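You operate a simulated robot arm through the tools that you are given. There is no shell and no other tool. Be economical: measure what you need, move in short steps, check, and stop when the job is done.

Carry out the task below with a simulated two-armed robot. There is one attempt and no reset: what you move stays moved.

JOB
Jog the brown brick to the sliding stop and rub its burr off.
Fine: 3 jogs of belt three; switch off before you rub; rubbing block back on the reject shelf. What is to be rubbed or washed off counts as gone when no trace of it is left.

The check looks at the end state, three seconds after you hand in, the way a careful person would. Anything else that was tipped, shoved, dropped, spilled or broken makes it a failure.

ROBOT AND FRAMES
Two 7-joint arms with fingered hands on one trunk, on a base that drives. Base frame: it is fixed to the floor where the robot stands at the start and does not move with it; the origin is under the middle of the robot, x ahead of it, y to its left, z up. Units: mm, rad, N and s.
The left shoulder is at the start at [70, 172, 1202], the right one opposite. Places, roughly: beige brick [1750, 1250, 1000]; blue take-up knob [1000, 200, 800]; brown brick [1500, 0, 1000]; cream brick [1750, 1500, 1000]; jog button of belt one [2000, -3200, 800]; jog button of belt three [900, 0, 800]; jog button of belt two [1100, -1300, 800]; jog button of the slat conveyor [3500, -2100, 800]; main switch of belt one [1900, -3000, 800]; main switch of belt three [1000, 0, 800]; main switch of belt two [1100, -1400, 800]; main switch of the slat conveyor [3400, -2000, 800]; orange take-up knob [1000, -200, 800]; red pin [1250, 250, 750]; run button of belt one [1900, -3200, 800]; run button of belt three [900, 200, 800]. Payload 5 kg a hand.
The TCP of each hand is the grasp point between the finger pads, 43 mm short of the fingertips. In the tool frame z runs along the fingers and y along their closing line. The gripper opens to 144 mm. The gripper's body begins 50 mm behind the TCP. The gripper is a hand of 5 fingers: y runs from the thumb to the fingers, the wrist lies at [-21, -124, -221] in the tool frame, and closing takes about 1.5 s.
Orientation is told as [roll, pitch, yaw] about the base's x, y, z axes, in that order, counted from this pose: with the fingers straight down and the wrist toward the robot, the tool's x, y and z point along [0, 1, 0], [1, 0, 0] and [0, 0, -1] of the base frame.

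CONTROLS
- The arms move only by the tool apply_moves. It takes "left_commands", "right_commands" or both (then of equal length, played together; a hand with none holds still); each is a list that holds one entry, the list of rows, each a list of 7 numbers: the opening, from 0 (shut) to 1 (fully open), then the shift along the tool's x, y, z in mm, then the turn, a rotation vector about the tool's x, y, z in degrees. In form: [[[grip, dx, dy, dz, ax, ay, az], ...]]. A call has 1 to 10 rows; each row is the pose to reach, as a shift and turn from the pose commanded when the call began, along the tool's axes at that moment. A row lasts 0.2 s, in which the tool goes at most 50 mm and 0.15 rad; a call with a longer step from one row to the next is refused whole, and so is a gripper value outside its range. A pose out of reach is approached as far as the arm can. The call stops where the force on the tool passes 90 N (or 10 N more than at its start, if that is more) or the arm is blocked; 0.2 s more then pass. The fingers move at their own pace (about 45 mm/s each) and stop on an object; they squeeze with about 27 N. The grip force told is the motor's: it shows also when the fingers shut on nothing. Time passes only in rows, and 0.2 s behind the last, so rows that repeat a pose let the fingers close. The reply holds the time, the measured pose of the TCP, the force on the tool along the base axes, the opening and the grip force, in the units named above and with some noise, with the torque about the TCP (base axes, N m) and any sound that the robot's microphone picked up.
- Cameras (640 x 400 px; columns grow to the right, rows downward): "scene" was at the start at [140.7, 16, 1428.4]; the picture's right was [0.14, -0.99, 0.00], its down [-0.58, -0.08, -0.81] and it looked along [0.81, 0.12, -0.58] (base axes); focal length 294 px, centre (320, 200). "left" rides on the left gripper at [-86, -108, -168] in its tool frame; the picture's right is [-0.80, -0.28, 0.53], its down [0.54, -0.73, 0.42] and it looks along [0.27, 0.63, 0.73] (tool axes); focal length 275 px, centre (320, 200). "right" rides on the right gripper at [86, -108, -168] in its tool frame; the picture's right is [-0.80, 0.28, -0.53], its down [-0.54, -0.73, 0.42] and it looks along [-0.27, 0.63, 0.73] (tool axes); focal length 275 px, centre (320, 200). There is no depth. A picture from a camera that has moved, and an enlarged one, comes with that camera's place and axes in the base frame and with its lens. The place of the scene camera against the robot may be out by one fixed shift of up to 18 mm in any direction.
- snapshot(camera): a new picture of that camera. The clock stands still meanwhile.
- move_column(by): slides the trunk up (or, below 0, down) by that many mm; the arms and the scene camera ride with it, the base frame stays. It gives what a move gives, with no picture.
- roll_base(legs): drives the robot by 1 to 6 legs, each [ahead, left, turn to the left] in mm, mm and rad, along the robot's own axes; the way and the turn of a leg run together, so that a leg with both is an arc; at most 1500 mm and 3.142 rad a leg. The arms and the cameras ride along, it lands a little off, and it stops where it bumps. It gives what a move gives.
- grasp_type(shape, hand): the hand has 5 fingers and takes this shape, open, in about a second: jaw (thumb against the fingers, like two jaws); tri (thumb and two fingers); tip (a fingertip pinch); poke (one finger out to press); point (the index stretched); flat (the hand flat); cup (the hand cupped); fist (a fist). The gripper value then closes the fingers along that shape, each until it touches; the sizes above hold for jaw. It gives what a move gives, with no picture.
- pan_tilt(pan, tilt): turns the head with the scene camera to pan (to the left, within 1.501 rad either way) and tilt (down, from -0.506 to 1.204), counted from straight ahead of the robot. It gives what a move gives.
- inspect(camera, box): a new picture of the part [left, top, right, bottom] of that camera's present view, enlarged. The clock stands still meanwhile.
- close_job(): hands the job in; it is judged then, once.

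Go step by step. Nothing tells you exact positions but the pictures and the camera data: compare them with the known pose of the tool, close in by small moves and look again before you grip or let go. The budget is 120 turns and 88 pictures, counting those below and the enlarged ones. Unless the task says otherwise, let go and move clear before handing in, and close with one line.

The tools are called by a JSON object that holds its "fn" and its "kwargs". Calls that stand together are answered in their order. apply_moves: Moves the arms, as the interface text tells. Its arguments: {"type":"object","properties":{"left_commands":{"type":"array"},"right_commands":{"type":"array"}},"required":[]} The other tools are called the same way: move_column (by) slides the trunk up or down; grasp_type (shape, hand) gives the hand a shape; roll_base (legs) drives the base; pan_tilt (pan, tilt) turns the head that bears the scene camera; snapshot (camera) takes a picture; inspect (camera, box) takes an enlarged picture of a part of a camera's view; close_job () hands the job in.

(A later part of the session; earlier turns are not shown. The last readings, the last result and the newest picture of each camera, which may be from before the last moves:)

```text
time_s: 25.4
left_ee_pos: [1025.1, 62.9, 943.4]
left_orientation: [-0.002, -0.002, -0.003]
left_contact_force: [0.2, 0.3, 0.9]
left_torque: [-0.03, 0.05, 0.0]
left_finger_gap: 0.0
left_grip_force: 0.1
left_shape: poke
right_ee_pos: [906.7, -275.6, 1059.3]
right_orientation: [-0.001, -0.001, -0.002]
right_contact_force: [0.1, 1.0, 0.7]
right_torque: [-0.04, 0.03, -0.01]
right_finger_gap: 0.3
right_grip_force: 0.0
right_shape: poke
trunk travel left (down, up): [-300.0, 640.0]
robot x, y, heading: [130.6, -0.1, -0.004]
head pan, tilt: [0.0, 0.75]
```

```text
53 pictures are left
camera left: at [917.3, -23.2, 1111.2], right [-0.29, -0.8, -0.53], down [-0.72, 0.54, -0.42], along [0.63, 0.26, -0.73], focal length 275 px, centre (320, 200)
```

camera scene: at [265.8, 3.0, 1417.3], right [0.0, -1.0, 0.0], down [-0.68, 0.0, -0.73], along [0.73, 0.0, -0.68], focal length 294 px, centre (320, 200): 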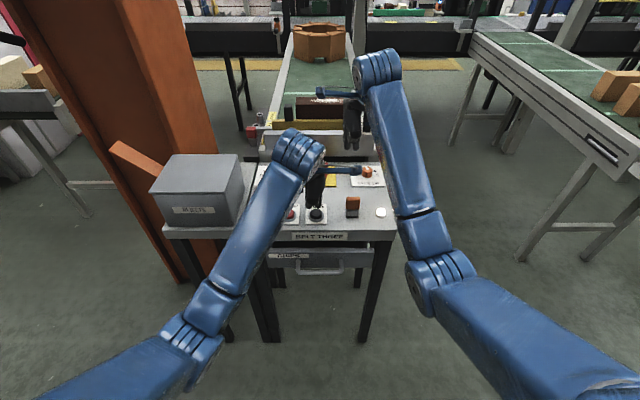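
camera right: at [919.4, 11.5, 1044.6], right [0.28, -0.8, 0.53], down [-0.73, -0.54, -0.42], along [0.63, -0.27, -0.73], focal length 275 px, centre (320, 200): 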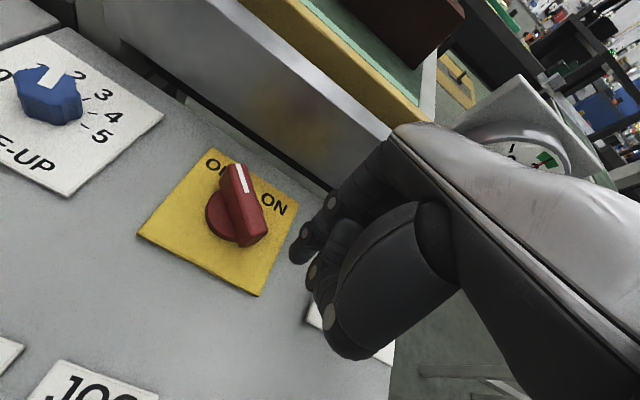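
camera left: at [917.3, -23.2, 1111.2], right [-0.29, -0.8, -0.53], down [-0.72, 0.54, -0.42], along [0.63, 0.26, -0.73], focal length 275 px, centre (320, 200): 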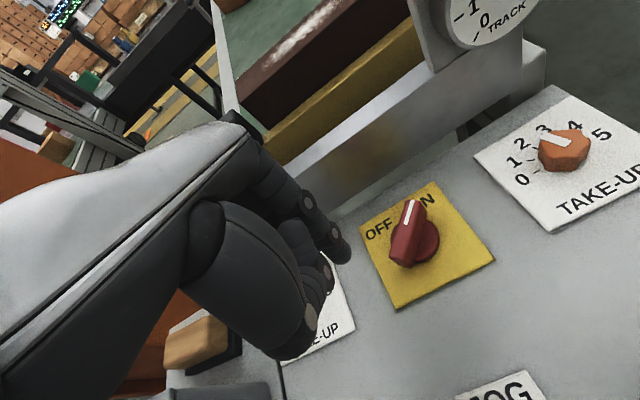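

The switch is at ON and its rear end is near (1037,13). I also spotted a wooden block with a black sole behind the rejects box, which is the rubbing block on the reject shelf. Now I'll lower and push the switch to OFF.

{"fn": "apply_moves", "kwargs": {"left_commands": [[[0, 0, 0, 40, 0, 0, 0], [0, 0, 0, 75, 0, 0, 0], [0, -16, 0, 75, 0, 0, 0], [0, -28, 0, 75, 0, 0, 0], [0, -36, 0, 75, 0, 0, 0], [0, -44, 0, 75, 0, 0, 0], [0, -50, 0, 75, 0, 0, 0], [0, -55, 0, 75, 0, 0, 0], [0, -59, 0, 75, 0, 0, 0]]]}}

{"fn": "snapshot", "kwargs": {"camera": "left"}}

```text
time_s: 27.4
left_ee_pos: [1023.2, 11.0, 869.0]
left_orientation: [0.001, -0.002, 0.002]
left_contact_force: [-13.2, 28.6, 5.8]
left_torque: [0.63, 0.35, -0.08]
left_finger_gap: 0.1
left_grip_force: 0.0
left_shape: poke
right_ee_pos: [906.8, -271.4, 1062.6]
right_orientation: [0.0, -0.001, 0.001]
right_contact_force: [-0.2, 0.2, -0.5]
right_torque: [-0.03, 0.0, -0.05]
right_finger_gap: 0.0
right_grip_force: 0.1
right_shape: poke
trunk travel left (down, up): [-300.0, 640.0]
robot x, y, heading: [130.7, -0.3, -0.001]
head pan, tilt: [0.0, 0.75]
```

```text
52 pictures are left
camera left: at [915.0, -76.7, 1038.1], right [-0.28, -0.8, -0.53], down [-0.73, 0.54, -0.42], along [0.63, 0.27, -0.73], focal length 275 px, centre (320, 200)
```

left: 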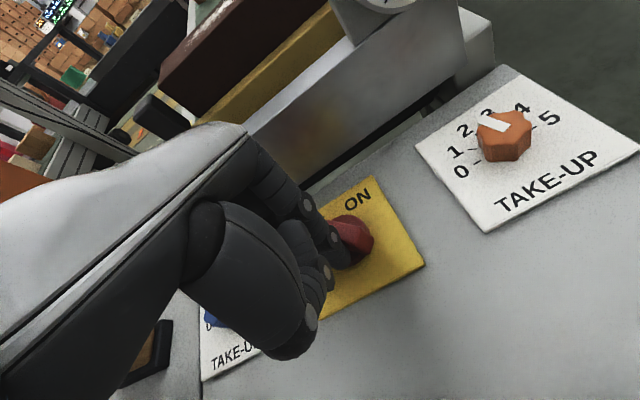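

It has turned. I'll back off to the left and up to z ≈ 1040, then look at the switch, the lamp and the rubbing block.

{"fn": "apply_moves", "kwargs": {"left_commands": [[[0, 30, 0, 0, 0, 0, 0], [0, 50, 0, -40, 0, 0, 0], [0, 55, -10, -85, 0, 0, 0], [0, 55, -40, -120, 0, 0, 0], [0, 50, -80, -150, 0, 0, 0], [0, 50, -120, -170, 0, 0, 0]]]}}

{"fn": "inspect", "kwargs": {"camera": "scene", "box": [140, 60, 440, 260]}}

{"fn": "snapshot", "kwargs": {"camera": "left"}}

```text
refused: row 5 steps farther than a row can; nothing moved
```

```text
2.00 times, centred on (290, 160) of scene
camera zoom: at [263.7, 6.1, 1417.5], right [0.0, -1.0, 0.0], down [-0.68, 0.0, -0.73], along [0.73, 0.0, -0.68], focal length 588 px, centre (380, 280)
```

zoom: 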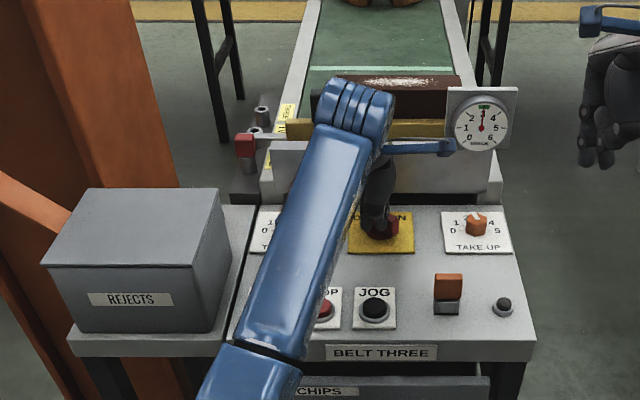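

```text
50 pictures are left
camera left: at [915.0, -76.7, 1038.1], right [-0.28, -0.8, -0.53], down [-0.73, 0.54, -0.42], along [0.63, 0.27, -0.73], focal length 275 px, centre (320, 200)
```

left: 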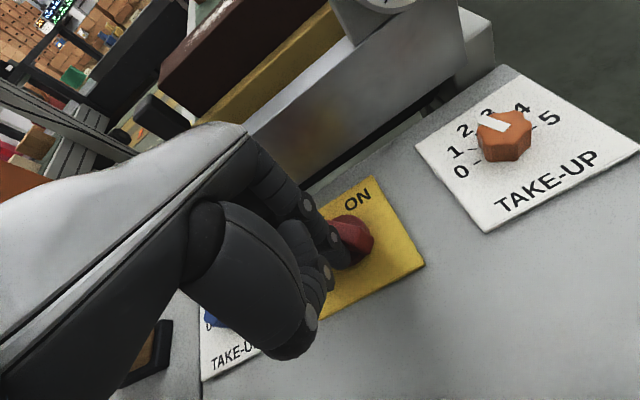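

The lamp is out, so the belt is off. I'll back the left hand away with shorter steps.

{"fn": "apply_moves", "kwargs": {"left_commands": [[[0, 30, 0, 0, 0, 0, 0], [0, 50, 0, -40, 0, 0, 0], [0, 55, -10, -85, 0, 0, 0], [0, 70, -30, -120, 0, 0, 0], [0, 95, -50, -150, 0, 0, 0], [0, 130, -70, -175, 0, 0, 0], [0, 170, -90, -190, 0, 0, 0], [0, 200, -100, -220, 0, 0, 0]]]}}

{"fn": "grasp_type", "kwargs": {"hand": "left", "shape": "jaw"}}

{"fn": "snapshot", "kwargs": {"camera": "left"}}

```text
time_s: 29.2
left_ee_pos: [923.0, 200.2, 1090.5]
left_orientation: [0.004, 0.001, -0.007]
left_contact_force: [0.7, -1.4, 1.4]
left_torque: [0.07, -0.03, 0.02]
left_finger_gap: 0.0
left_grip_force: 0.1
left_shape: poke
right_ee_pos: [906.2, -277.5, 1060.9]
right_orientation: [0.003, 0.0, -0.004]
right_contact_force: [-1.1, -1.4, -0.1]
right_torque: [0.1, -0.01, 0.06]
right_finger_gap: 0.0
right_grip_force: 0.0
right_shape: poke
trunk travel left (down, up): [-300.0, 640.0]
robot x, y, heading: [129.3, -1.2, -0.003]
head pan, tilt: [0.0, 0.75]
```

```text
time_s: 30.1
left_ee_pos: [924.6, 206.4, 1089.3]
left_orientation: [0.002, 0.0, 0.0]
left_contact_force: [0.3, -0.6, -1.0]
left_torque: [-0.06, -0.01, -0.03]
left_finger_gap: 144.1
left_grip_force: 0.1
left_shape: jaw
right_ee_pos: [906.7, -274.9, 1061.3]
right_orientation: [0.0, -0.001, -0.002]
right_contact_force: [0.0, 0.2, 0.1]
right_torque: [-0.01, -0.01, -0.01]
right_finger_gap: 0.0
right_grip_force: 0.2
right_shape: poke
trunk travel left (down, up): [-300.0, 640.0]
robot x, y, heading: [127.8, -6.8, -0.002]
head pan, tilt: [0.0, 0.75]
```

```text
49 pictures are left
camera left: at [816.4, 119.3, 1257.1], right [-0.28, -0.8, -0.54], down [-0.73, 0.54, -0.42], along [0.63, 0.27, -0.73], focal length 275 px, centre (320, 200)
```

left: 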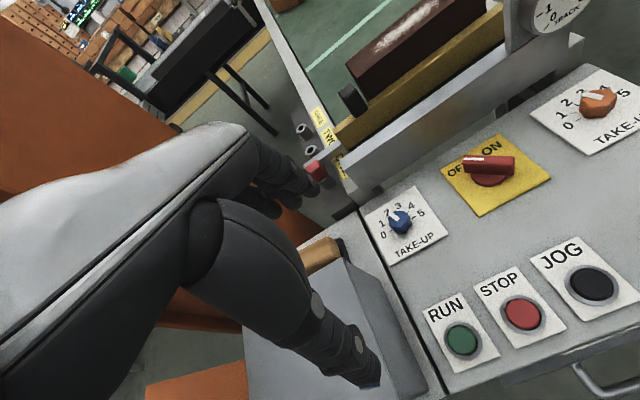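

The switch reads OFF. The wooden block lies behind the rejects box near (1060, 250–400), so I'll move the left hand further left and forward for a clear look at it.

{"fn": "apply_moves", "kwargs": {"left_commands": [[[1, 30, 25, 0, 0, 0, 0], [1, 60, 50, 0, 0, 0, 0], [1, 90, 70, 0, 0, 0, 0], [1, 120, 85, 0, 0, 0, 0]]]}}

{"fn": "snapshot", "kwargs": {"camera": "left"}}

```text
time_s: 31.1
left_ee_pos: [1011.2, 325.1, 1087.4]
left_orientation: [-0.002, 0.001, -0.002]
left_contact_force: [0.6, 0.3, -0.3]
left_torque: [-0.04, 0.02, -0.05]
left_finger_gap: 144.0
left_grip_force: 0.0
left_shape: jaw
right_ee_pos: [906.8, -274.1, 1060.0]
right_orientation: [-0.002, 0.0, -0.001]
right_contact_force: [0.2, 0.4, 0.9]
right_torque: [-0.06, -0.01, -0.04]
right_finger_gap: 0.2
right_grip_force: 0.1
right_shape: poke
trunk travel left (down, up): [-300.0, 640.0]
robot x, y, heading: [127.5, -0.5, -0.003]
head pan, tilt: [0.0, 0.75]
```

```text
48 pictures are left
camera left: at [902.8, 238.9, 1256.1], right [-0.29, -0.8, -0.53], down [-0.72, 0.54, -0.42], along [0.63, 0.27, -0.73], focal length 275 px, centre (320, 200)
```

left: 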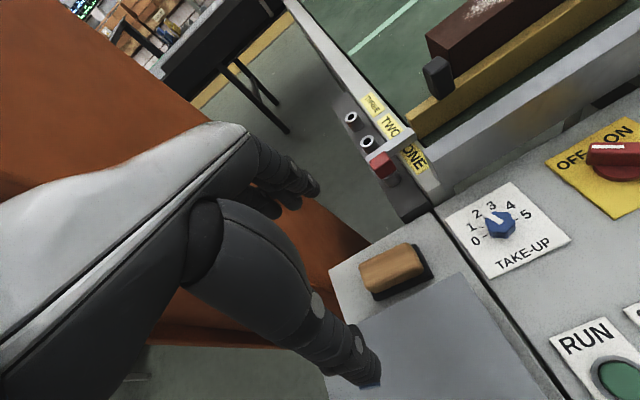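

The block is clear to see: wood on a black sole, about x 1039–1086, y 270–373, with its long axis along y. The box leaves little room for the thumb at yaw 0, so I'll grip across the block's length with the hand turned 90°. First I'll pull the hand back, roll the base 150 mm forward, and start turning.

{"fn": "apply_moves", "kwargs": {"left_commands": [[[1, 0, -40, -10, 0, 0, 0], [1, -5, -80, -20, 0, 0, -8], [1, -10, -120, -20, 0, 0, -16], [1, -15, -150, -20, 0, 0, -24], [1, -20, -150, -20, 0, 0, -32], [1, -20, -150, -20, 0, 0, -40], [1, -20, -150, -20, 0, 0, -48], [1, -20, -150, -20, 0, 0, -56], [1, -20, -150, -20, 0, 0, -64], [1, -20, -150, -20, 0, 0, -72]]]}}

{"fn": "roll_base", "kwargs": {"legs": [[150, 0, 0]]}}

```text
time_s: 33.3
left_ee_pos: [859.9, 318.5, 1109.5]
left_orientation: [0.004, -0.018, 1.276]
left_contact_force: [0.5, 0.3, -0.2]
left_torque: [-0.02, -0.01, 0.0]
left_finger_gap: 144.0
left_grip_force: 0.1
left_shape: jaw
right_ee_pos: [906.3, -275.5, 1060.4]
right_orientation: [0.001, 0.002, -0.002]
right_contact_force: [-0.4, -0.1, -0.4]
right_torque: [0.0, -0.04, 0.01]
right_finger_gap: 0.0
right_grip_force: 0.0
right_shape: poke
trunk travel left (down, up): [-300.0, 640.0]
robot x, y, heading: [131.5, -1.5, -0.002]
head pan, tilt: [0.0, 0.75]
```

```text
time_s: 34.7
left_ee_pos: [1008.4, 321.8, 1112.5]
left_orientation: [0.002, -0.011, 1.279]
left_contact_force: [-0.5, -1.0, -1.1]
left_torque: [0.01, 0.02, 0.0]
left_finger_gap: 144.0
left_grip_force: 0.1
left_shape: jaw
right_ee_pos: [1060.5, -272.3, 1060.2]
right_orientation: [-0.001, 0.001, 0.0]
right_contact_force: [-0.5, -0.3, 0.5]
right_torque: [0.03, 0.01, -0.04]
right_finger_gap: 0.0
right_grip_force: 0.0
right_shape: poke
trunk travel left (down, up): [-300.0, 640.0]
robot x, y, heading: [279.7, -0.5, 0.003]
head pan, tilt: [0.0, 0.75]
```

Both moves went well. I'll finish the turn to 90° and look.

{"fn": "apply_moves", "kwargs": {"left_commands": [[[1, 0, 0, 0, 0, 0, -8], [1, 0, 0, 0, 0, 0, -16.7], [1, 0, 0, 0, 0, 0, -16.7]]]}}

{"fn": "snapshot", "kwargs": {"camera": "left"}}

```text
refused: row 2 steps farther than a row can; nothing moved
```

```text
47 pictures are left
camera left: at [1060.6, 190.7, 1278.2], right [0.68, -0.49, -0.54], down [-0.73, -0.53, -0.43], along [-0.07, 0.69, -0.72], focal length 275 px, centre (320, 200)
```

left: 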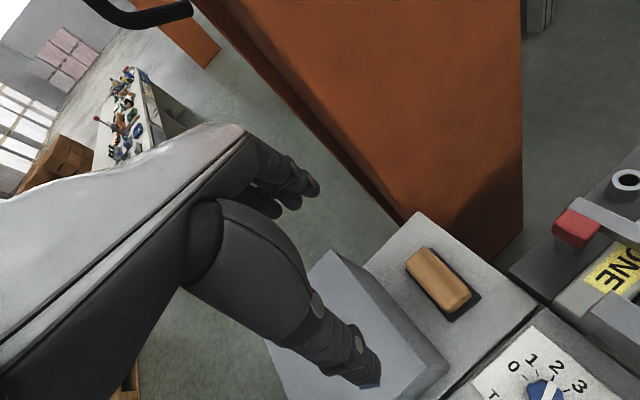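

The block's centre is near (1065, 323), with its long axis about 4° off y. I'll finish turning, move over it and lower to a hover.

{"fn": "apply_moves", "kwargs": {"left_commands": [[[1, -20, 6, 0, 0, 0, -6], [1, -40, 12, 0, 0, 0, -12.5], [1, -54, 17, 30, 0, 0, -12.5], [1, -54, 17, 75, 0, 0, -12.5], [1, -54, 17, 120, 0, 0, -12.5], [1, -54, 17, 165, 0, 0, -12.5]]]}}

{"fn": "snapshot", "kwargs": {"camera": "left"}}

{"fn": "pan_tilt", "kwargs": {"pan": 0.35, "tilt": 0.8}}

{"fn": "snapshot", "kwargs": {"camera": "scene"}}

```text
time_s: 36.3
left_ee_pos: [1071.9, 369.4, 974.0]
left_orientation: [-0.032, -0.048, 1.55]
left_contact_force: [-0.2, -0.4, -0.3]
left_torque: [0.02, -0.04, 0.01]
left_finger_gap: 144.2
left_grip_force: 0.0
left_shape: jaw
right_ee_pos: [1056.5, -272.4, 1061.3]
right_orientation: [0.0, -0.001, 0.002]
right_contact_force: [-1.1, -0.1, -0.3]
right_torque: [0.0, -0.02, -0.01]
right_finger_gap: 0.0
right_grip_force: 0.1
right_shape: poke
trunk travel left (down, up): [-300.0, 640.0]
robot x, y, heading: [276.8, -0.0, 0.002]
head pan, tilt: [0.0, 0.75]
stopped in row 6 (left hand): the arm was blocked; the commanded pose is now the measured one
```

```text
46 pictures are left
camera left: at [1150.7, 251.1, 1139.2], right [0.81, -0.28, -0.52], down [-0.54, -0.69, -0.47], along [-0.23, 0.67, -0.71], focal length 275 px, centre (320, 200)
```

left: 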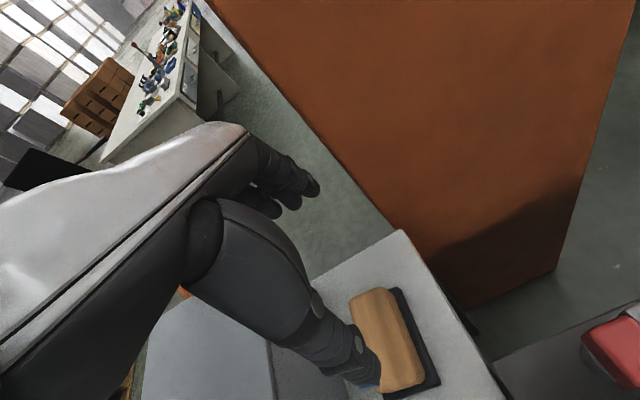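

```text
time_s: 37.1
left_ee_pos: [1071.7, 370.8, 972.8]
left_orientation: [-0.031, -0.045, 1.547]
left_contact_force: [-0.5, 0.9, 0.0]
left_torque: [0.02, -0.01, 0.01]
left_finger_gap: 143.8
left_grip_force: 0.1
left_shape: jaw
right_ee_pos: [1058.4, -272.3, 1059.2]
right_orientation: [0.0, 0.001, 0.004]
right_contact_force: [0.1, -0.5, 0.0]
right_torque: [-0.01, 0.01, 0.0]
right_finger_gap: 0.0
right_grip_force: 0.1
right_shape: poke
trunk travel left (down, up): [-300.0, 640.0]
robot x, y, heading: [281.2, 1.3, 0.003]
head pan, tilt: [0.351, 0.799]
```

```text
45 pictures are left
camera scene: at [409.6, 31.1, 1413.3], right [0.34, -0.94, 0.0], down [-0.67, -0.25, -0.7], along [0.65, 0.24, -0.72], focal length 294 px, centre (320, 200)
```

scene: 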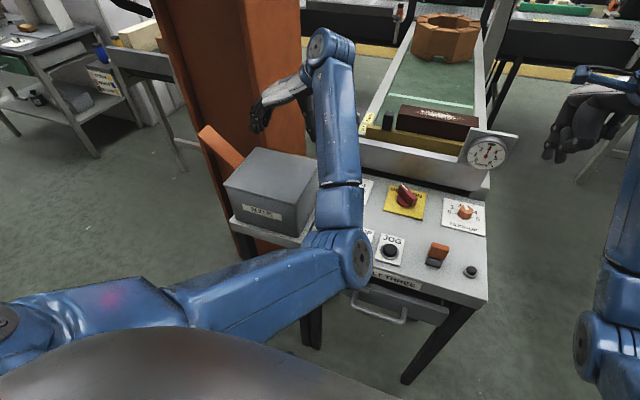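

The left arm is blocked short of that pose with no contact, so it's at a joint limit. The right hand at +90° yaw is the natural reach across, so I'll park the left arm back and out and open the right hand to a jaw.

{"fn": "apply_moves", "kwargs": {"left_commands": [[[1, 0, 0, -45, 0, 0, 0], [1, 0, 0, -90, 0, 0, 0], [1, 20, 0, -130, 0, 0, 7], [1, 60, 0, -140, 0, 0, 14], [1, 100, 0, -150, 0, 0, 22], [1, 140, 10, -150, 0, 0, 30], [1, 180, 20, -150, 0, 0, 38], [1, 220, 30, -150, 0, 0, 46], [1, 260, 40, -150, 0, 0, 54], [1, 300, 50, -150, 0, 0, 62]]]}}

{"fn": "grasp_type", "kwargs": {"hand": "right", "shape": "jaw"}}

```text
time_s: 39.3
left_ee_pos: [785.4, 461.0, 1108.1]
left_orientation: [0.021, -0.048, 0.459]
left_contact_force: [-0.6, 0.7, -0.4]
left_torque: [-0.03, -0.04, 0.03]
left_finger_gap: 143.8
left_grip_force: 0.0
left_shape: jaw
left hand out of reach, approached as far as the arm can: row 9, 10
right_ee_pos: [1058.3, -272.2, 1061.0]
right_orientation: [0.001, -0.002, 0.002]
right_contact_force: [-0.2, 0.1, 0.3]
right_torque: [0.0, -0.04, -0.01]
right_finger_gap: 0.0
right_grip_force: 0.1
right_shape: poke
trunk travel left (down, up): [-300.0, 640.0]
robot x, y, heading: [281.3, -0.0, 0.006]
head pan, tilt: [0.351, 0.799]
```

```text
time_s: 40.2
left_ee_pos: [784.8, 461.6, 1109.6]
left_orientation: [0.024, -0.046, 0.465]
left_contact_force: [-1.0, -0.5, -0.7]
left_torque: [-0.01, 0.02, -0.02]
left_finger_gap: 143.9
left_grip_force: 0.0
left_shape: jaw
right_ee_pos: [1058.4, -271.9, 1061.8]
right_orientation: [0.0, -0.001, 0.003]
right_contact_force: [-0.5, 0.3, -0.4]
right_torque: [-0.02, 0.04, 0.01]
right_finger_gap: 143.8
right_grip_force: 0.1
right_shape: jaw
trunk travel left (down, up): [-300.0, 640.0]
robot x, y, heading: [277.5, 0.3, 0.001]
head pan, tilt: [0.351, 0.799]
```

Next I'll shift the base 100 mm left for reach, then raise the right hand and start turning it.

{"fn": "roll_base", "kwargs": {"legs": [[0, 100, 0]]}}

{"fn": "apply_moves", "kwargs": {"right_commands": [[[1, 0, -10, -40, 0, 0, 0], [1, 15, -30, -80, 0, 0, -8], [1, 45, -60, -105, 0, 0, -16], [1, 85, -75, -110, 0, 0, -24], [1, 130, -80, -110, 0, 0, -32], [1, 175, -80, -110, 0, 0, -40], [1, 220, -80, -110, 0, 0, -48], [1, 265, -80, -110, 0, 0, -56], [1, 310, -80, -110, 0, 0, -64], [1, 355, -80, -110, 0, 0, -72]]]}}

```text
time_s: 41.4
left_ee_pos: [785.0, 563.4, 1109.2]
left_orientation: [0.024, -0.048, 0.463]
left_contact_force: [0.2, -0.3, -0.5]
left_torque: [-0.06, 0.02, -0.02]
left_finger_gap: 143.7
left_grip_force: 0.0
left_shape: jaw
right_ee_pos: [1059.7, -169.1, 1062.5]
right_orientation: [-0.002, -0.001, 0.002]
right_contact_force: [-0.1, 0.5, 0.8]
right_torque: [-0.02, 0.01, -0.01]
right_finger_gap: 143.7
right_grip_force: 0.0
right_shape: jaw
trunk travel left (down, up): [-300.0, 640.0]
robot x, y, heading: [281.2, 100.7, -0.001]
head pan, tilt: [0.351, 0.799]
```

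```text
time_s: 43.6
left_ee_pos: [784.5, 565.4, 1108.8]
left_orientation: [0.023, -0.048, 0.462]
left_contact_force: [1.1, 1.0, 0.3]
left_torque: [-0.07, 0.0, -0.01]
left_finger_gap: 144.1
left_grip_force: 0.0
left_shape: jaw
right_ee_pos: [982.2, 189.4, 1170.8]
right_orientation: [0.0, 0.002, 1.261]
right_contact_force: [-0.2, 0.2, 0.2]
right_torque: [-0.04, 0.01, -0.03]
right_finger_gap: 144.2
right_grip_force: 0.1
right_shape: jaw
trunk travel left (down, up): [-300.0, 640.0]
robot x, y, heading: [279.8, 98.4, -0.001]
head pan, tilt: [0.351, 0.799]
```

The right hand turned without trouble. I'll move it above the block and take a look.

{"fn": "apply_moves", "kwargs": {"right_commands": [[[1, -10, 40, 0, 0, 0, -7], [1, -20, 80, 0, 0, 0, -13.7], [1, -30, 120, 10, 0, 0, -13.7], [1, -38, 153, 30, 0, 0, -13.7], [1, -38, 153, 75, 0, 0, -13.7], [1, -38, 153, 120, 0, 0, -13.7], [1, -38, 153, 165, 0, 0, -13.7], [1, -38, 153, 200, 0, 0, -13.7]]]}}

{"fn": "snapshot", "kwargs": {"camera": "right"}}

{"fn": "snapshot", "kwargs": {"camera": "scene"}}

```text
time_s: 45.4
left_ee_pos: [784.3, 563.5, 1108.6]
left_orientation: [0.025, -0.048, 0.461]
left_contact_force: [-0.7, 0.4, 0.8]
left_torque: [0.0, 0.06, -0.01]
left_finger_gap: 143.9
left_grip_force: 0.0
left_shape: jaw
right_ee_pos: [1061.4, 317.5, 971.7]
right_orientation: [0.0, -0.001, 1.498]
right_contact_force: [-0.6, 0.0, 0.0]
right_torque: [0.0, -0.01, 0.01]
right_finger_gap: 144.0
right_grip_force: 0.1
right_shape: jaw
trunk travel left (down, up): [-300.0, 640.0]
robot x, y, heading: [279.9, 102.9, 0.003]
head pan, tilt: [0.351, 0.799]
```

```text
44 pictures are left
camera right: at [967.6, 214.2, 1139.0], right [0.81, 0.22, 0.53], down [0.49, -0.76, -0.42], along [0.31, 0.61, -0.73], focal length 275 px, centre (320, 200)
```

right: 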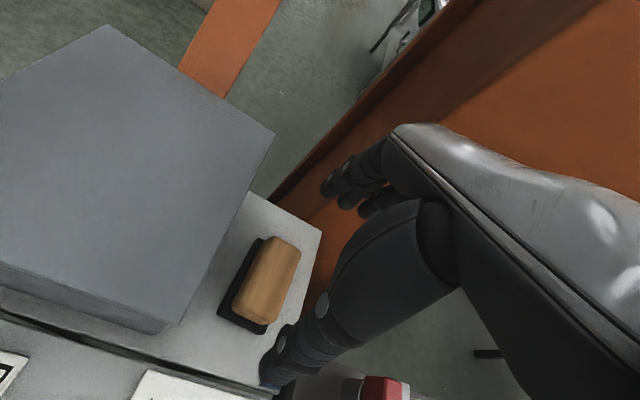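

```text
43 pictures are left
camera scene: at [409.9, 132.3, 1413.3], right [0.35, -0.94, 0.0], down [-0.67, -0.25, -0.7], along [0.65, 0.24, -0.72], focal length 294 px, centre (320, 200)
```

scene: 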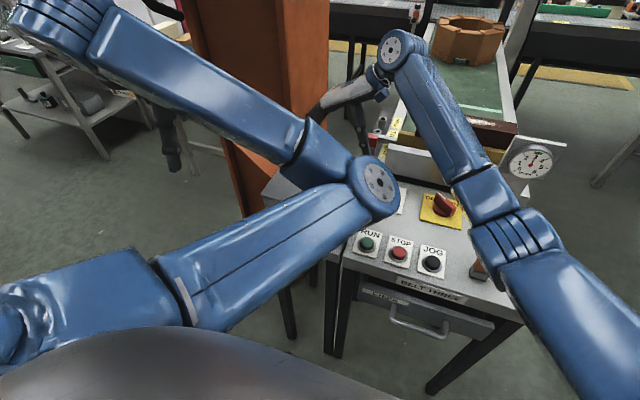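

The block's centre is about (1063, 328) and the yaw matches it. I'll lower around the block with the fingers wide, and check before closing.

{"fn": "apply_moves", "kwargs": {"right_commands": [[[1, 0, 9, 30, 0, 0, 0], [1, 0, 9, 65, 0, 0, 0], [1, 0, 9, 95, 0, 0, 0], [1, 0, 9, 112, 0, 0, 0]]]}}

{"fn": "snapshot", "kwargs": {"camera": "right"}}

```text
time_s: 46.4
left_ee_pos: [783.7, 563.6, 1108.6]
left_orientation: [0.025, -0.047, 0.464]
left_contact_force: [0.0, -0.5, 0.0]
left_torque: [0.03, 0.02, 0.02]
left_finger_gap: 143.9
left_grip_force: 0.0
left_shape: jaw
right_ee_pos: [1062.8, 327.3, 858.0]
right_orientation: [0.0, 0.001, 1.5]
right_contact_force: [1.0, 0.6, 0.3]
right_torque: [0.0, 0.0, -0.01]
right_finger_gap: 144.2
right_grip_force: 0.0
right_shape: jaw
trunk travel left (down, up): [-300.0, 640.0]
robot x, y, heading: [280.0, 100.8, 0.001]
head pan, tilt: [0.351, 0.799]
```

```text
42 pictures are left
camera right: at [968.5, 224.7, 1026.2], right [0.81, 0.23, 0.53], down [0.49, -0.76, -0.42], along [0.31, 0.61, -0.73], focal length 275 px, centre (320, 200)
```

right: 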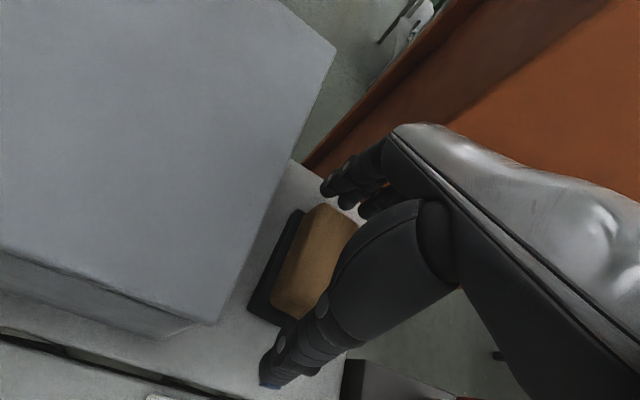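

The thumb and fingers straddle the block's ends. I'll close now.

{"fn": "apply_moves", "kwargs": {"right_commands": [[[0.7, 0, 0, 2, 0, 0, 0], [0.5, 0, 0, 3, 0, 0, 0], [0.3, 0, 0, 3, 0, 0, 0], [0.3, 0, 0, 3, 0, 0, 0], [0.3, 0, 0, 3, 0, 0, 0], [0.3, 0, 0, 3, 0, 0, 0], [0.3, 0, 0, 3, 0, 0, 0]]]}}

{"fn": "snapshot", "kwargs": {"camera": "right"}}

```text
time_s: 48.0
left_ee_pos: [782.8, 562.2, 1110.5]
left_orientation: [0.025, -0.048, 0.463]
left_contact_force: [0.6, 0.9, -0.1]
left_torque: [0.0, 0.02, -0.01]
left_finger_gap: 144.1
left_grip_force: 0.1
left_shape: jaw
right_ee_pos: [1062.3, 326.9, 858.9]
right_orientation: [-0.002, 0.0, 1.498]
right_contact_force: [2.3, -3.0, 15.1]
right_torque: [0.67, -0.34, -0.11]
right_finger_gap: 83.1
right_grip_force: 26.7
right_shape: jaw
trunk travel left (down, up): [-300.0, 640.0]
robot x, y, heading: [278.2, 101.8, 0.004]
head pan, tilt: [0.351, 0.799]
```

```text
41 pictures are left
camera right: at [967.3, 224.6, 1025.3], right [0.81, 0.22, 0.54], down [0.49, -0.76, -0.42], along [0.31, 0.61, -0.73], focal length 275 px, centre (320, 200)
```

right: 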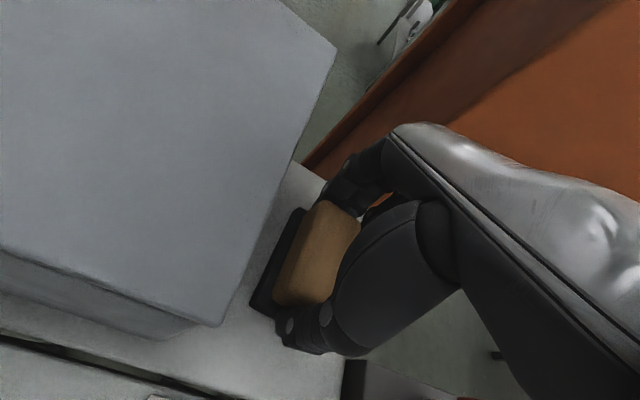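

It's gripped, with the gap at 83 mm and about 27 N. I'll lift a little and check that the block comes along.

{"fn": "apply_moves", "kwargs": {"right_commands": [[[0.2, 0, 0, -10, 0, 0, 0], [0.2, 0, 0, -30, 0, 0, 0], [0.2, 0, 0, -55, 0, 0, 0], [0.2, 0, 0, -55, 0, 0, 0]]]}}

{"fn": "snapshot", "kwargs": {"camera": "right"}}

```text
time_s: 49.0
left_ee_pos: [784.7, 563.7, 1109.2]
left_orientation: [0.024, -0.046, 0.463]
left_contact_force: [-0.1, -0.3, 0.0]
left_torque: [0.01, 0.03, -0.02]
left_finger_gap: 144.0
left_grip_force: 0.0
left_shape: jaw
right_ee_pos: [1062.2, 326.2, 909.6]
right_orientation: [0.004, 0.001, 1.497]
right_contact_force: [-0.1, 0.2, -2.2]
right_torque: [-0.01, 0.0, -0.03]
right_finger_gap: 83.5
right_grip_force: 27.0
right_shape: jaw
trunk travel left (down, up): [-300.0, 640.0]
robot x, y, heading: [273.9, 102.8, -0.001]
head pan, tilt: [0.351, 0.799]
```

```text
40 pictures are left
camera right: at [967.5, 224.7, 1076.7], right [0.82, 0.23, 0.53], down [0.49, -0.76, -0.42], along [0.31, 0.61, -0.73], focal length 275 px, centre (320, 200)
```

right: 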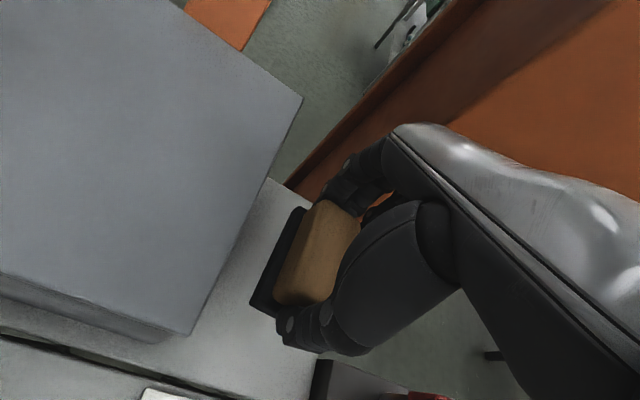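

The block lifts cleanly. The brick top looks to be near x ≈ 1300, z ≈ 950, so I need to get closer. I'll raise the block well up and check the robot's clearance to the console.

{"fn": "apply_moves", "kwargs": {"right_commands": [[[0.2, 0, 0, -45, 0, 0, 0], [0.2, 0, 0, -90, 0, 0, 0], [0.2, 0, 0, -135, 0, 0, 0], [0.2, 0, -40, -160, 0, 0, 6], [0.2, 10, -80, -180, 0, 0, 14], [0.2, 30, -120, -190, 0, 0, 22], [0.2, 50, -160, -190, 0, 0, 30], [0.2, 50, -205, -190, 0, 0, 38], [0.2, 50, -250, -190, 0, 0, 46], [0.2, 50, -290, -190, 0, 0, 54]]]}}

{"fn": "pan_tilt", "kwargs": {"pan": 0.0, "tilt": 1.15}}

{"fn": "snapshot", "kwargs": {"camera": "scene"}}

```text
time_s: 51.2
left_ee_pos: [784.5, 562.9, 1109.5]
left_orientation: [0.024, -0.049, 0.465]
left_contact_force: [0.0, -0.6, -0.5]
left_torque: [0.04, -0.01, 0.04]
left_finger_gap: 143.8
left_grip_force: 0.1
left_shape: jaw
right_ee_pos: [990.6, 41.9, 1100.7]
right_orientation: [0.0, -0.003, 0.554]
right_contact_force: [1.2, -0.2, -2.3]
right_torque: [-0.03, 0.0, -0.02]
right_finger_gap: 83.0
right_grip_force: 27.5
right_shape: jaw
trunk travel left (down, up): [-300.0, 640.0]
robot x, y, heading: [278.4, 101.0, 0.006]
head pan, tilt: [0.351, 0.799]
```

```text
time_s: 52.0
left_ee_pos: [784.9, 564.4, 1109.8]
left_orientation: [0.024, -0.048, 0.464]
left_contact_force: [-0.6, -0.1, 0.1]
left_torque: [0.0, -0.01, -0.03]
left_finger_gap: 144.2
left_grip_force: 0.0
left_shape: jaw
right_ee_pos: [992.2, 44.3, 1099.8]
right_orientation: [0.0, 0.0, 0.557]
right_contact_force: [0.1, 0.3, -3.2]
right_torque: [0.01, 0.01, 0.02]
right_finger_gap: 83.3
right_grip_force: 27.4
right_shape: jaw
trunk travel left (down, up): [-300.0, 640.0]
robot x, y, heading: [278.5, 102.5, 0.001]
head pan, tilt: [0.0, 1.15]
```

```text
39 pictures are left
camera scene: at [393.4, 104.9, 1388.5], right [0.0, -1.0, 0.0], down [-0.91, 0.0, -0.41], along [0.41, 0.0, -0.91], focal length 294 px, centre (320, 200)
```

scene: 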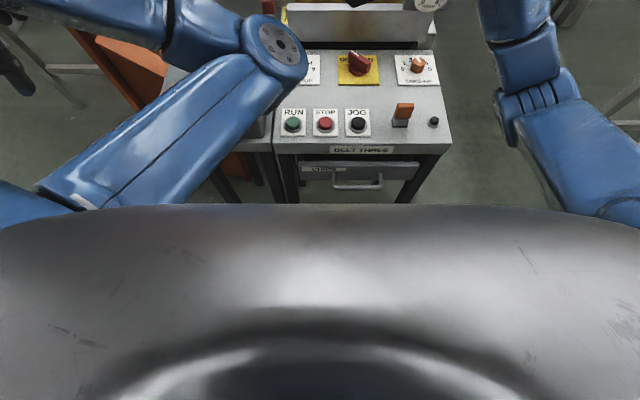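

I can't see the base footprint, but there should be about 400 mm of room ahead. I'll roll forward in two short legs with a small left shift.

{"fn": "roll_base", "kwargs": {"legs": [[60, 80, 0], [50, 0, 0]]}}

{"fn": "pan_tilt", "kwargs": {"pan": -0.2, "tilt": 0.6}}

{"fn": "snapshot", "kwargs": {"camera": "scene"}}

{"fn": "snapshot", "kwargs": {"camera": "right"}}

```text
time_s: 53.6
left_ee_pos: [890.7, 643.3, 1110.9]
left_orientation: [0.022, -0.049, 0.463]
left_contact_force: [0.1, -0.5, -0.5]
left_torque: [-0.01, -0.02, 0.0]
left_finger_gap: 144.0
left_grip_force: 0.0
left_shape: jaw
right_ee_pos: [1098.1, 122.3, 1101.2]
right_orientation: [-0.001, 0.001, 0.557]
right_contact_force: [-0.8, -0.7, -2.5]
right_torque: [-0.02, 0.0, -0.01]
right_finger_gap: 83.2
right_grip_force: 27.2
right_shape: jaw
trunk travel left (down, up): [-300.0, 640.0]
robot x, y, heading: [389.3, 179.4, 0.005]
head pan, tilt: [0.0, 1.15]
```

```text
time_s: 54.6
left_ee_pos: [893.2, 643.5, 1109.4]
left_orientation: [0.025, -0.05, 0.464]
left_contact_force: [-0.4, -1.1, 0.1]
left_torque: [0.01, -0.02, -0.01]
left_finger_gap: 144.0
left_grip_force: 0.0
left_shape: jaw
right_ee_pos: [1098.2, 124.2, 1099.8]
right_orientation: [-0.001, 0.0, 0.555]
right_contact_force: [0.6, 0.0, -2.3]
right_torque: [0.02, 0.02, -0.02]
right_finger_gap: 83.3
right_grip_force: 26.8
right_shape: jaw
trunk travel left (down, up): [-300.0, 640.0]
robot x, y, heading: [386.5, 177.2, -0.003]
head pan, tilt: [-0.201, 0.6]
```

```text
38 pictures are left
camera scene: at [527.8, 166.3, 1430.2], right [-0.2, -0.98, 0.0], down [-0.55, 0.11, -0.82], along [0.81, -0.16, -0.57], focal length 294 px, centre (320, 200)
```

scene: 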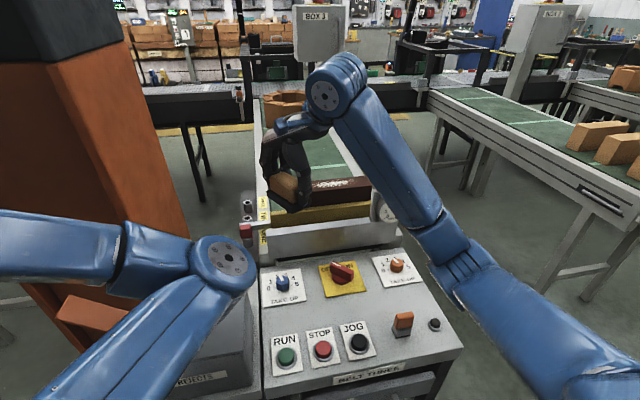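

```text
37 pictures are left
camera right: at [961.7, 138.2, 1268.3], right [0.66, -0.53, 0.53], down [-0.33, -0.84, -0.42], along [0.67, 0.1, -0.73], focal length 275 px, centre (320, 200)
```

right: 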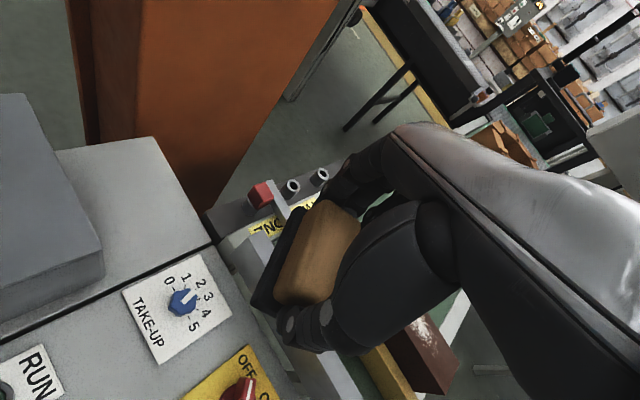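

Base moved fine. I'll enlarge the brick area to locate its top and the burr.

{"fn": "inspect", "kwargs": {"camera": "scene", "box": [240, 130, 420, 250]}}

{"fn": "inspect", "kwargs": {"camera": "right", "box": [300, 240, 500, 400]}}

```text
3.33 times, centred on (330, 190) of scene
camera zoom: at [527.8, 166.3, 1430.2], right [-0.2, -0.98, 0.0], down [-0.55, 0.11, -0.82], along [0.81, -0.16, -0.57], focal length 980 px, centre (287, 233)
```

zoom: 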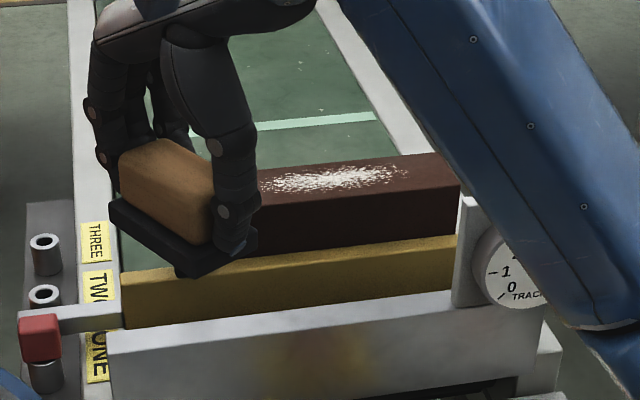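

```text
2.50 times, centred on (400, 320) of right
camera zoom: at [961.7, 138.2, 1268.3], right [0.66, -0.53, 0.53], down [-0.33, -0.84, -0.42], along [0.67, 0.1, -0.73], focal length 688 px, centre (120, -100)
```

zoom: 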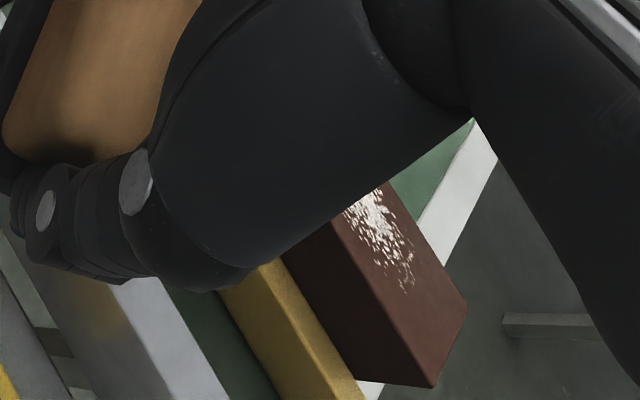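

The burr spans roughly y −100..+35 on the brick's top (x ≈ 1255–1320, z ≈ 960). I'll bring the block over it at height with the hand turned to yaw 0.

{"fn": "apply_moves", "kwargs": {"right_commands": [[[0.2, -37, 14, -5, 0, 0, 6], [0.2, -74, 28, -5, 0, 0, 13], [0.2, -111, 42, -5, 0, 0, 20], [0.2, -148, 57, -5, 0, 0, 27], [0.2, -185, 71, -5, 0, 0, 31.8], [0.2, -222, 85, -5, 0, 0, 31.8], [0.2, -222, 85, -5, 0, 0, 31.8]]]}}

{"fn": "inspect", "kwargs": {"camera": "scene", "box": [240, 110, 440, 250]}}

{"fn": "snapshot", "kwargs": {"camera": "right"}}

```text
time_s: 56.2
left_ee_pos: [891.5, 643.0, 1109.0]
left_orientation: [0.026, -0.048, 0.465]
left_contact_force: [0.1, 0.2, 0.4]
left_torque: [-0.06, 0.04, -0.02]
left_finger_gap: 144.1
left_grip_force: 0.2
left_shape: jaw
right_ee_pos: [1292.6, -22.2, 1103.2]
right_orientation: [-0.001, 0.001, 0.002]
right_contact_force: [0.1, -0.5, -2.7]
right_torque: [0.01, -0.01, -0.03]
right_finger_gap: 83.2
right_grip_force: 26.7
right_shape: jaw
trunk travel left (down, up): [-300.0, 640.0]
robot x, y, heading: [390.0, 183.2, 0.002]
head pan, tilt: [-0.201, 0.6]
```

```text
2.86 times, centred on (340, 180) of scene
camera zoom: at [528.0, 166.9, 1430.2], right [-0.2, -0.98, 0.0], down [-0.55, 0.11, -0.83], along [0.81, -0.16, -0.56], focal length 840 px, centre (263, 257)
```

zoom: 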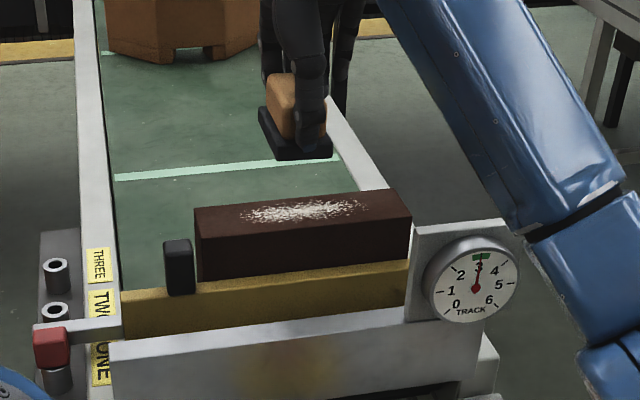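

```text
33 pictures are left
camera right: at [1182.8, 62.8, 1271.1], right [0.29, -0.8, 0.53], down [-0.72, -0.54, -0.42], along [0.63, -0.27, -0.73], focal length 275 px, centre (320, 200)
```

right: 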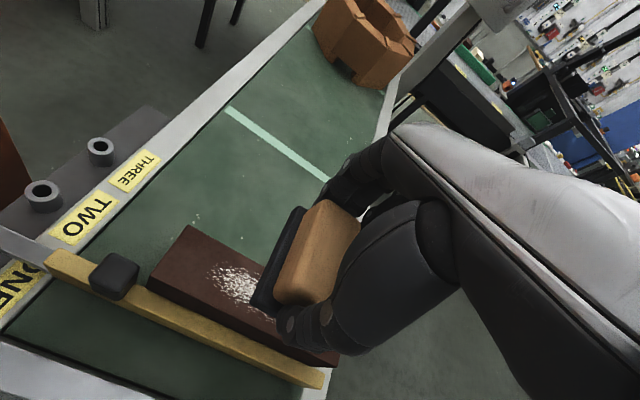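

I have a clear view: the brick is flush against the stop, its top spans y −150..82 and x ≈ 1249–1312, and the burr runs y ≈ −106..34. I'll lower the block gently until it touches.

{"fn": "apply_moves", "kwargs": {"right_commands": [[[0.2, -10, -10, 30, 0, 0, 0], [0.2, -10, -10, 50, 0, 0, 0], [0.2, -10, -10, 60, 0, 0, 0], [0.2, -10, -10, 60, 0, 0, 0]]]}}

{"fn": "inspect", "kwargs": {"camera": "scene", "box": [260, 130, 420, 230]}}

```text
time_s: 57.2
left_ee_pos: [893.4, 643.5, 1109.2]
left_orientation: [0.023, -0.048, 0.463]
left_contact_force: [0.2, -0.2, 1.0]
left_torque: [0.03, -0.03, 0.04]
left_finger_gap: 144.0
left_grip_force: 0.0
left_shape: jaw
right_ee_pos: [1281.5, -32.6, 1045.7]
right_orientation: [0.0, -0.001, 0.003]
right_contact_force: [-0.2, -0.1, -3.3]
right_torque: [0.03, 0.0, 0.0]
right_finger_gap: 82.9
right_grip_force: 27.2
right_shape: jaw
trunk travel left (down, up): [-300.0, 640.0]
robot x, y, heading: [387.3, 182.7, 0.006]
head pan, tilt: [-0.201, 0.6]
```

```text
4.00 times, centred on (340, 180) of scene
camera zoom: at [528.6, 166.3, 1430.1], right [-0.2, -0.98, 0.0], down [-0.55, 0.11, -0.82], along [0.81, -0.16, -0.57], focal length 1175 px, centre (240, 280)
```

zoom: 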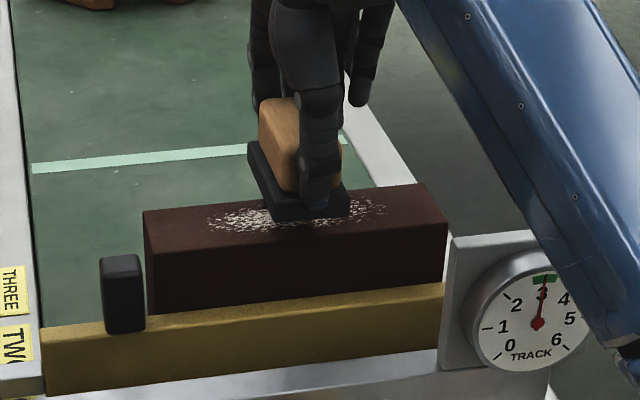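

The block hovers just above the burr. I'll lower in small steps until the force shows contact.

{"fn": "apply_moves", "kwargs": {"right_commands": [[[0.2, 0, 0, 5, 0, 0, 0], [0.2, 0, 0, 10, 0, 0, 0], [0.2, 0, 0, 13, 0, 0, 0]]]}}

```text
time_s: 58.0
left_ee_pos: [891.8, 642.2, 1108.0]
left_orientation: [0.024, -0.047, 0.465]
left_contact_force: [0.0, 0.0, -0.7]
left_torque: [0.02, 0.0, 0.03]
left_finger_gap: 144.0
left_grip_force: 0.1
left_shape: jaw
right_ee_pos: [1279.7, -31.7, 1031.2]
right_orientation: [0.001, 0.002, 0.002]
right_contact_force: [-0.3, 0.4, -3.4]
right_torque: [0.02, 0.01, 0.01]
right_finger_gap: 82.9
right_grip_force: 27.0
right_shape: jaw
trunk travel left (down, up): [-300.0, 640.0]
robot x, y, heading: [392.0, 179.0, 0.001]
head pan, tilt: [-0.201, 0.6]
```

{"fn": "apply_moves", "kwargs": {"right_commands": [[[0.2, 0, 0, 4, 0, 0, 0], [0.2, 0, 0, 8, 0, 0, 0], [0.2, 0, 0, 11, 0, 0, 0]]]}}

```text
time_s: 58.8
left_ee_pos: [892.6, 643.0, 1109.7]
left_orientation: [0.025, -0.049, 0.463]
left_contact_force: [-0.8, 0.5, -0.3]
left_torque: [0.01, -0.02, -0.04]
left_finger_gap: 143.9
left_grip_force: 0.0
left_shape: jaw
right_ee_pos: [1278.1, -30.3, 1022.7]
right_orientation: [-0.001, 0.001, 0.002]
right_contact_force: [2.2, 0.3, 4.0]
right_torque: [-0.2, -0.39, 0.07]
right_finger_gap: 83.2
right_grip_force: 27.3
right_shape: jaw
trunk travel left (down, up): [-300.0, 640.0]
robot x, y, heading: [392.3, 178.8, 0.008]
head pan, tilt: [-0.201, 0.6]
```

Light contact (about 7 N) at TCP z ≈ 1022. Now I'll stroke along the brick's length.

{"fn": "apply_moves", "kwargs": {"right_commands": [[[0.2, 15, 0, 1, 0, 0, 0], [0.2, 30, 0, 1, 0, 0, 0], [0.2, 45, 0, 1, 0, 0, 0], [0.2, 60, 0, 1, 0, 0, 0], [0.2, 68, 0, 1, 0, 0, 0], [0.2, 50, 0, 1, 0, 0, 0], [0.2, 30, 0, 1, 0, 0, 0], [0.2, 10, 0, 1, 0, 0, 0], [0.2, -10, 0, 1, 0, 0, 0], [0.2, -30, 0, 1, 0, 0, 0]]]}}

{"fn": "inspect", "kwargs": {"camera": "scene", "box": [260, 130, 420, 230]}}

```text
time_s: 61.0
left_ee_pos: [891.6, 643.3, 1109.5]
left_orientation: [0.023, -0.048, 0.463]
left_contact_force: [0.2, 0.0, 0.1]
left_torque: [0.03, 0.01, -0.01]
left_finger_gap: 144.0
left_grip_force: 0.0
left_shape: jaw
right_ee_pos: [1277.7, -59.5, 1022.5]
right_orientation: [-0.002, -0.001, 0.002]
right_contact_force: [1.2, 4.8, 11.9]
right_torque: [0.09, -0.53, 0.2]
right_finger_gap: 83.3
right_grip_force: 27.7
right_shape: jaw
trunk travel left (down, up): [-300.0, 640.0]
robot x, y, heading: [389.8, 181.0, 0.006]
head pan, tilt: [-0.201, 0.6]
```

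```text
4.00 times, centred on (340, 180) of scene
camera zoom: at [526.7, 166.6, 1430.3], right [-0.2, -0.98, 0.0], down [-0.55, 0.11, -0.83], along [0.81, -0.16, -0.56], focal length 1175 px, centre (240, 280)
```

zoom: 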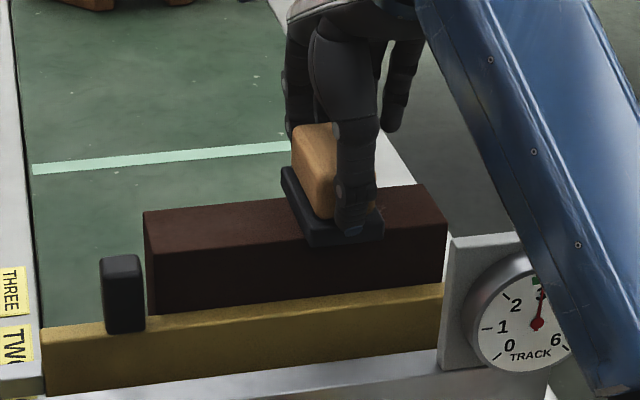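

The burr comes off and the brick stays put. I'll continue toward the right end and back.

{"fn": "apply_moves", "kwargs": {"right_commands": [[[0.2, -18, 0, 0.5, 0, 0, 0], [0.2, -36, 0, 0.5, 0, 0, 0], [0.2, -52, 0, 0.5, 0, 0, 0], [0.2, -36, 0, 0.5, 0, 0, 0], [0.2, -18, 0, 0.5, 0, 0, 0], [0.2, 0, 0, 0.5, 0, 0, 0], [0.2, 20, 0, 0.5, 0, 0, 0], [0.2, 40, 0, 0.5, 0, 0, 0], [0.2, 60, 0, 0.5, 0, 0, 0], [0.2, 80, 0, 0.5, 0, 0, 0]]]}}

{"fn": "inspect", "kwargs": {"camera": "scene", "box": [270, 150, 390, 225]}}

```text
time_s: 63.2
left_ee_pos: [890.6, 644.0, 1110.6]
left_orientation: [0.024, -0.049, 0.463]
left_contact_force: [-0.8, -0.7, 0.2]
left_torque: [-0.04, 0.03, 0.03]
left_finger_gap: 144.1
left_grip_force: 0.1
left_shape: jaw
right_ee_pos: [1277.3, 19.3, 1022.6]
right_orientation: [-0.001, -0.004, 0.0]
right_contact_force: [1.6, -7.3, 20.5]
right_torque: [-0.52, -0.78, -0.22]
right_finger_gap: 83.8
right_grip_force: 27.5
right_shape: jaw
trunk travel left (down, up): [-300.0, 640.0]
robot x, y, heading: [387.3, 181.5, 0.002]
head pan, tilt: [-0.201, 0.6]
```

```text
5.33 times, centred on (330, 188) of scene
camera zoom: at [525.9, 166.7, 1430.5], right [-0.2, -0.98, 0.0], down [-0.55, 0.11, -0.83], along [0.81, -0.16, -0.56], focal length 1567 px, centre (267, 267)
```

zoom: 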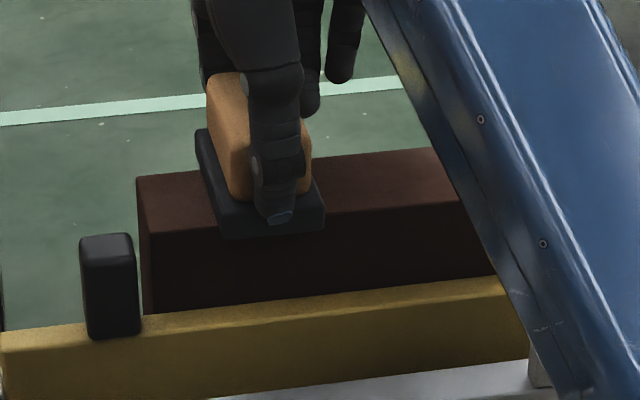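

It looks clean. I'll make one more full-length pass and then lift off to inspect.

{"fn": "apply_moves", "kwargs": {"right_commands": [[[0.2, 18, 0, 0, 0, 0, 0], [0.2, -5, 3, 0, 0, 0, 0], [0.2, -30, 3, 0, 0, 0, 0], [0.2, -55, 3, 0, 0, 0, 0], [0.2, -80, 3, 0, 0, 0, 0], [0.2, -105, 3, 0, 0, 0, 0], [0.2, -128, 3, 0, 0, 0, 0], [0.2, -128, 3, -20, 0, 0, 0], [0.2, -110, 3, -60, 0, 0, 0], [0.2, -110, 3, -105, 0, 0, 0]]]}}

{"fn": "inspect", "kwargs": {"camera": "scene", "box": [270, 150, 390, 225]}}

{"fn": "snapshot", "kwargs": {"camera": "right"}}

```text
time_s: 65.4
left_ee_pos: [891.7, 642.1, 1109.4]
left_orientation: [0.024, -0.05, 0.465]
left_contact_force: [0.0, -0.3, 0.7]
left_torque: [0.02, -0.05, -0.01]
left_finger_gap: 144.0
left_grip_force: 0.0
left_shape: jaw
right_ee_pos: [1282.2, -94.3, 1123.8]
right_orientation: [0.001, 0.003, 0.002]
right_contact_force: [0.4, -0.8, -3.5]
right_torque: [0.01, -0.01, 0.02]
right_finger_gap: 83.1
right_grip_force: 27.2
right_shape: jaw
trunk travel left (down, up): [-300.0, 640.0]
robot x, y, heading: [388.4, 179.3, 0.002]
head pan, tilt: [-0.201, 0.6]
```

```text
5.33 times, centred on (330, 188) of scene
camera zoom: at [528.0, 165.6, 1430.0], right [-0.2, -0.98, 0.0], down [-0.55, 0.11, -0.82], along [0.81, -0.16, -0.57], focal length 1567 px, centre (267, 267)
```

zoom: 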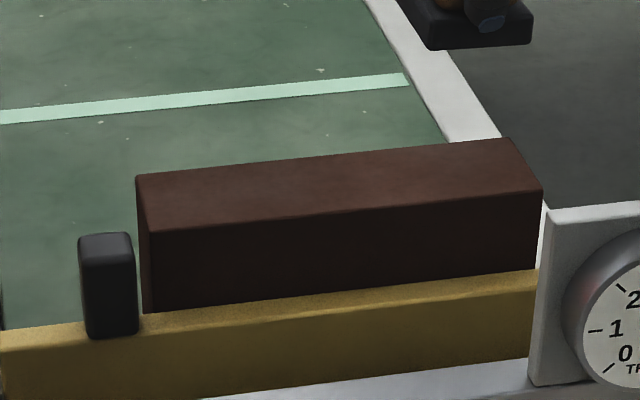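

```text
28 pictures are left
camera right: at [1174.0, -8.8, 1290.6], right [0.29, -0.8, 0.53], down [-0.73, -0.54, -0.42], along [0.62, -0.27, -0.73], focal length 275 px, centre (320, 200)
```

right: 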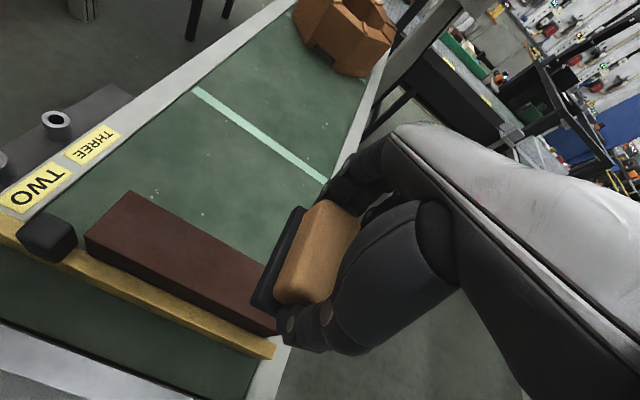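

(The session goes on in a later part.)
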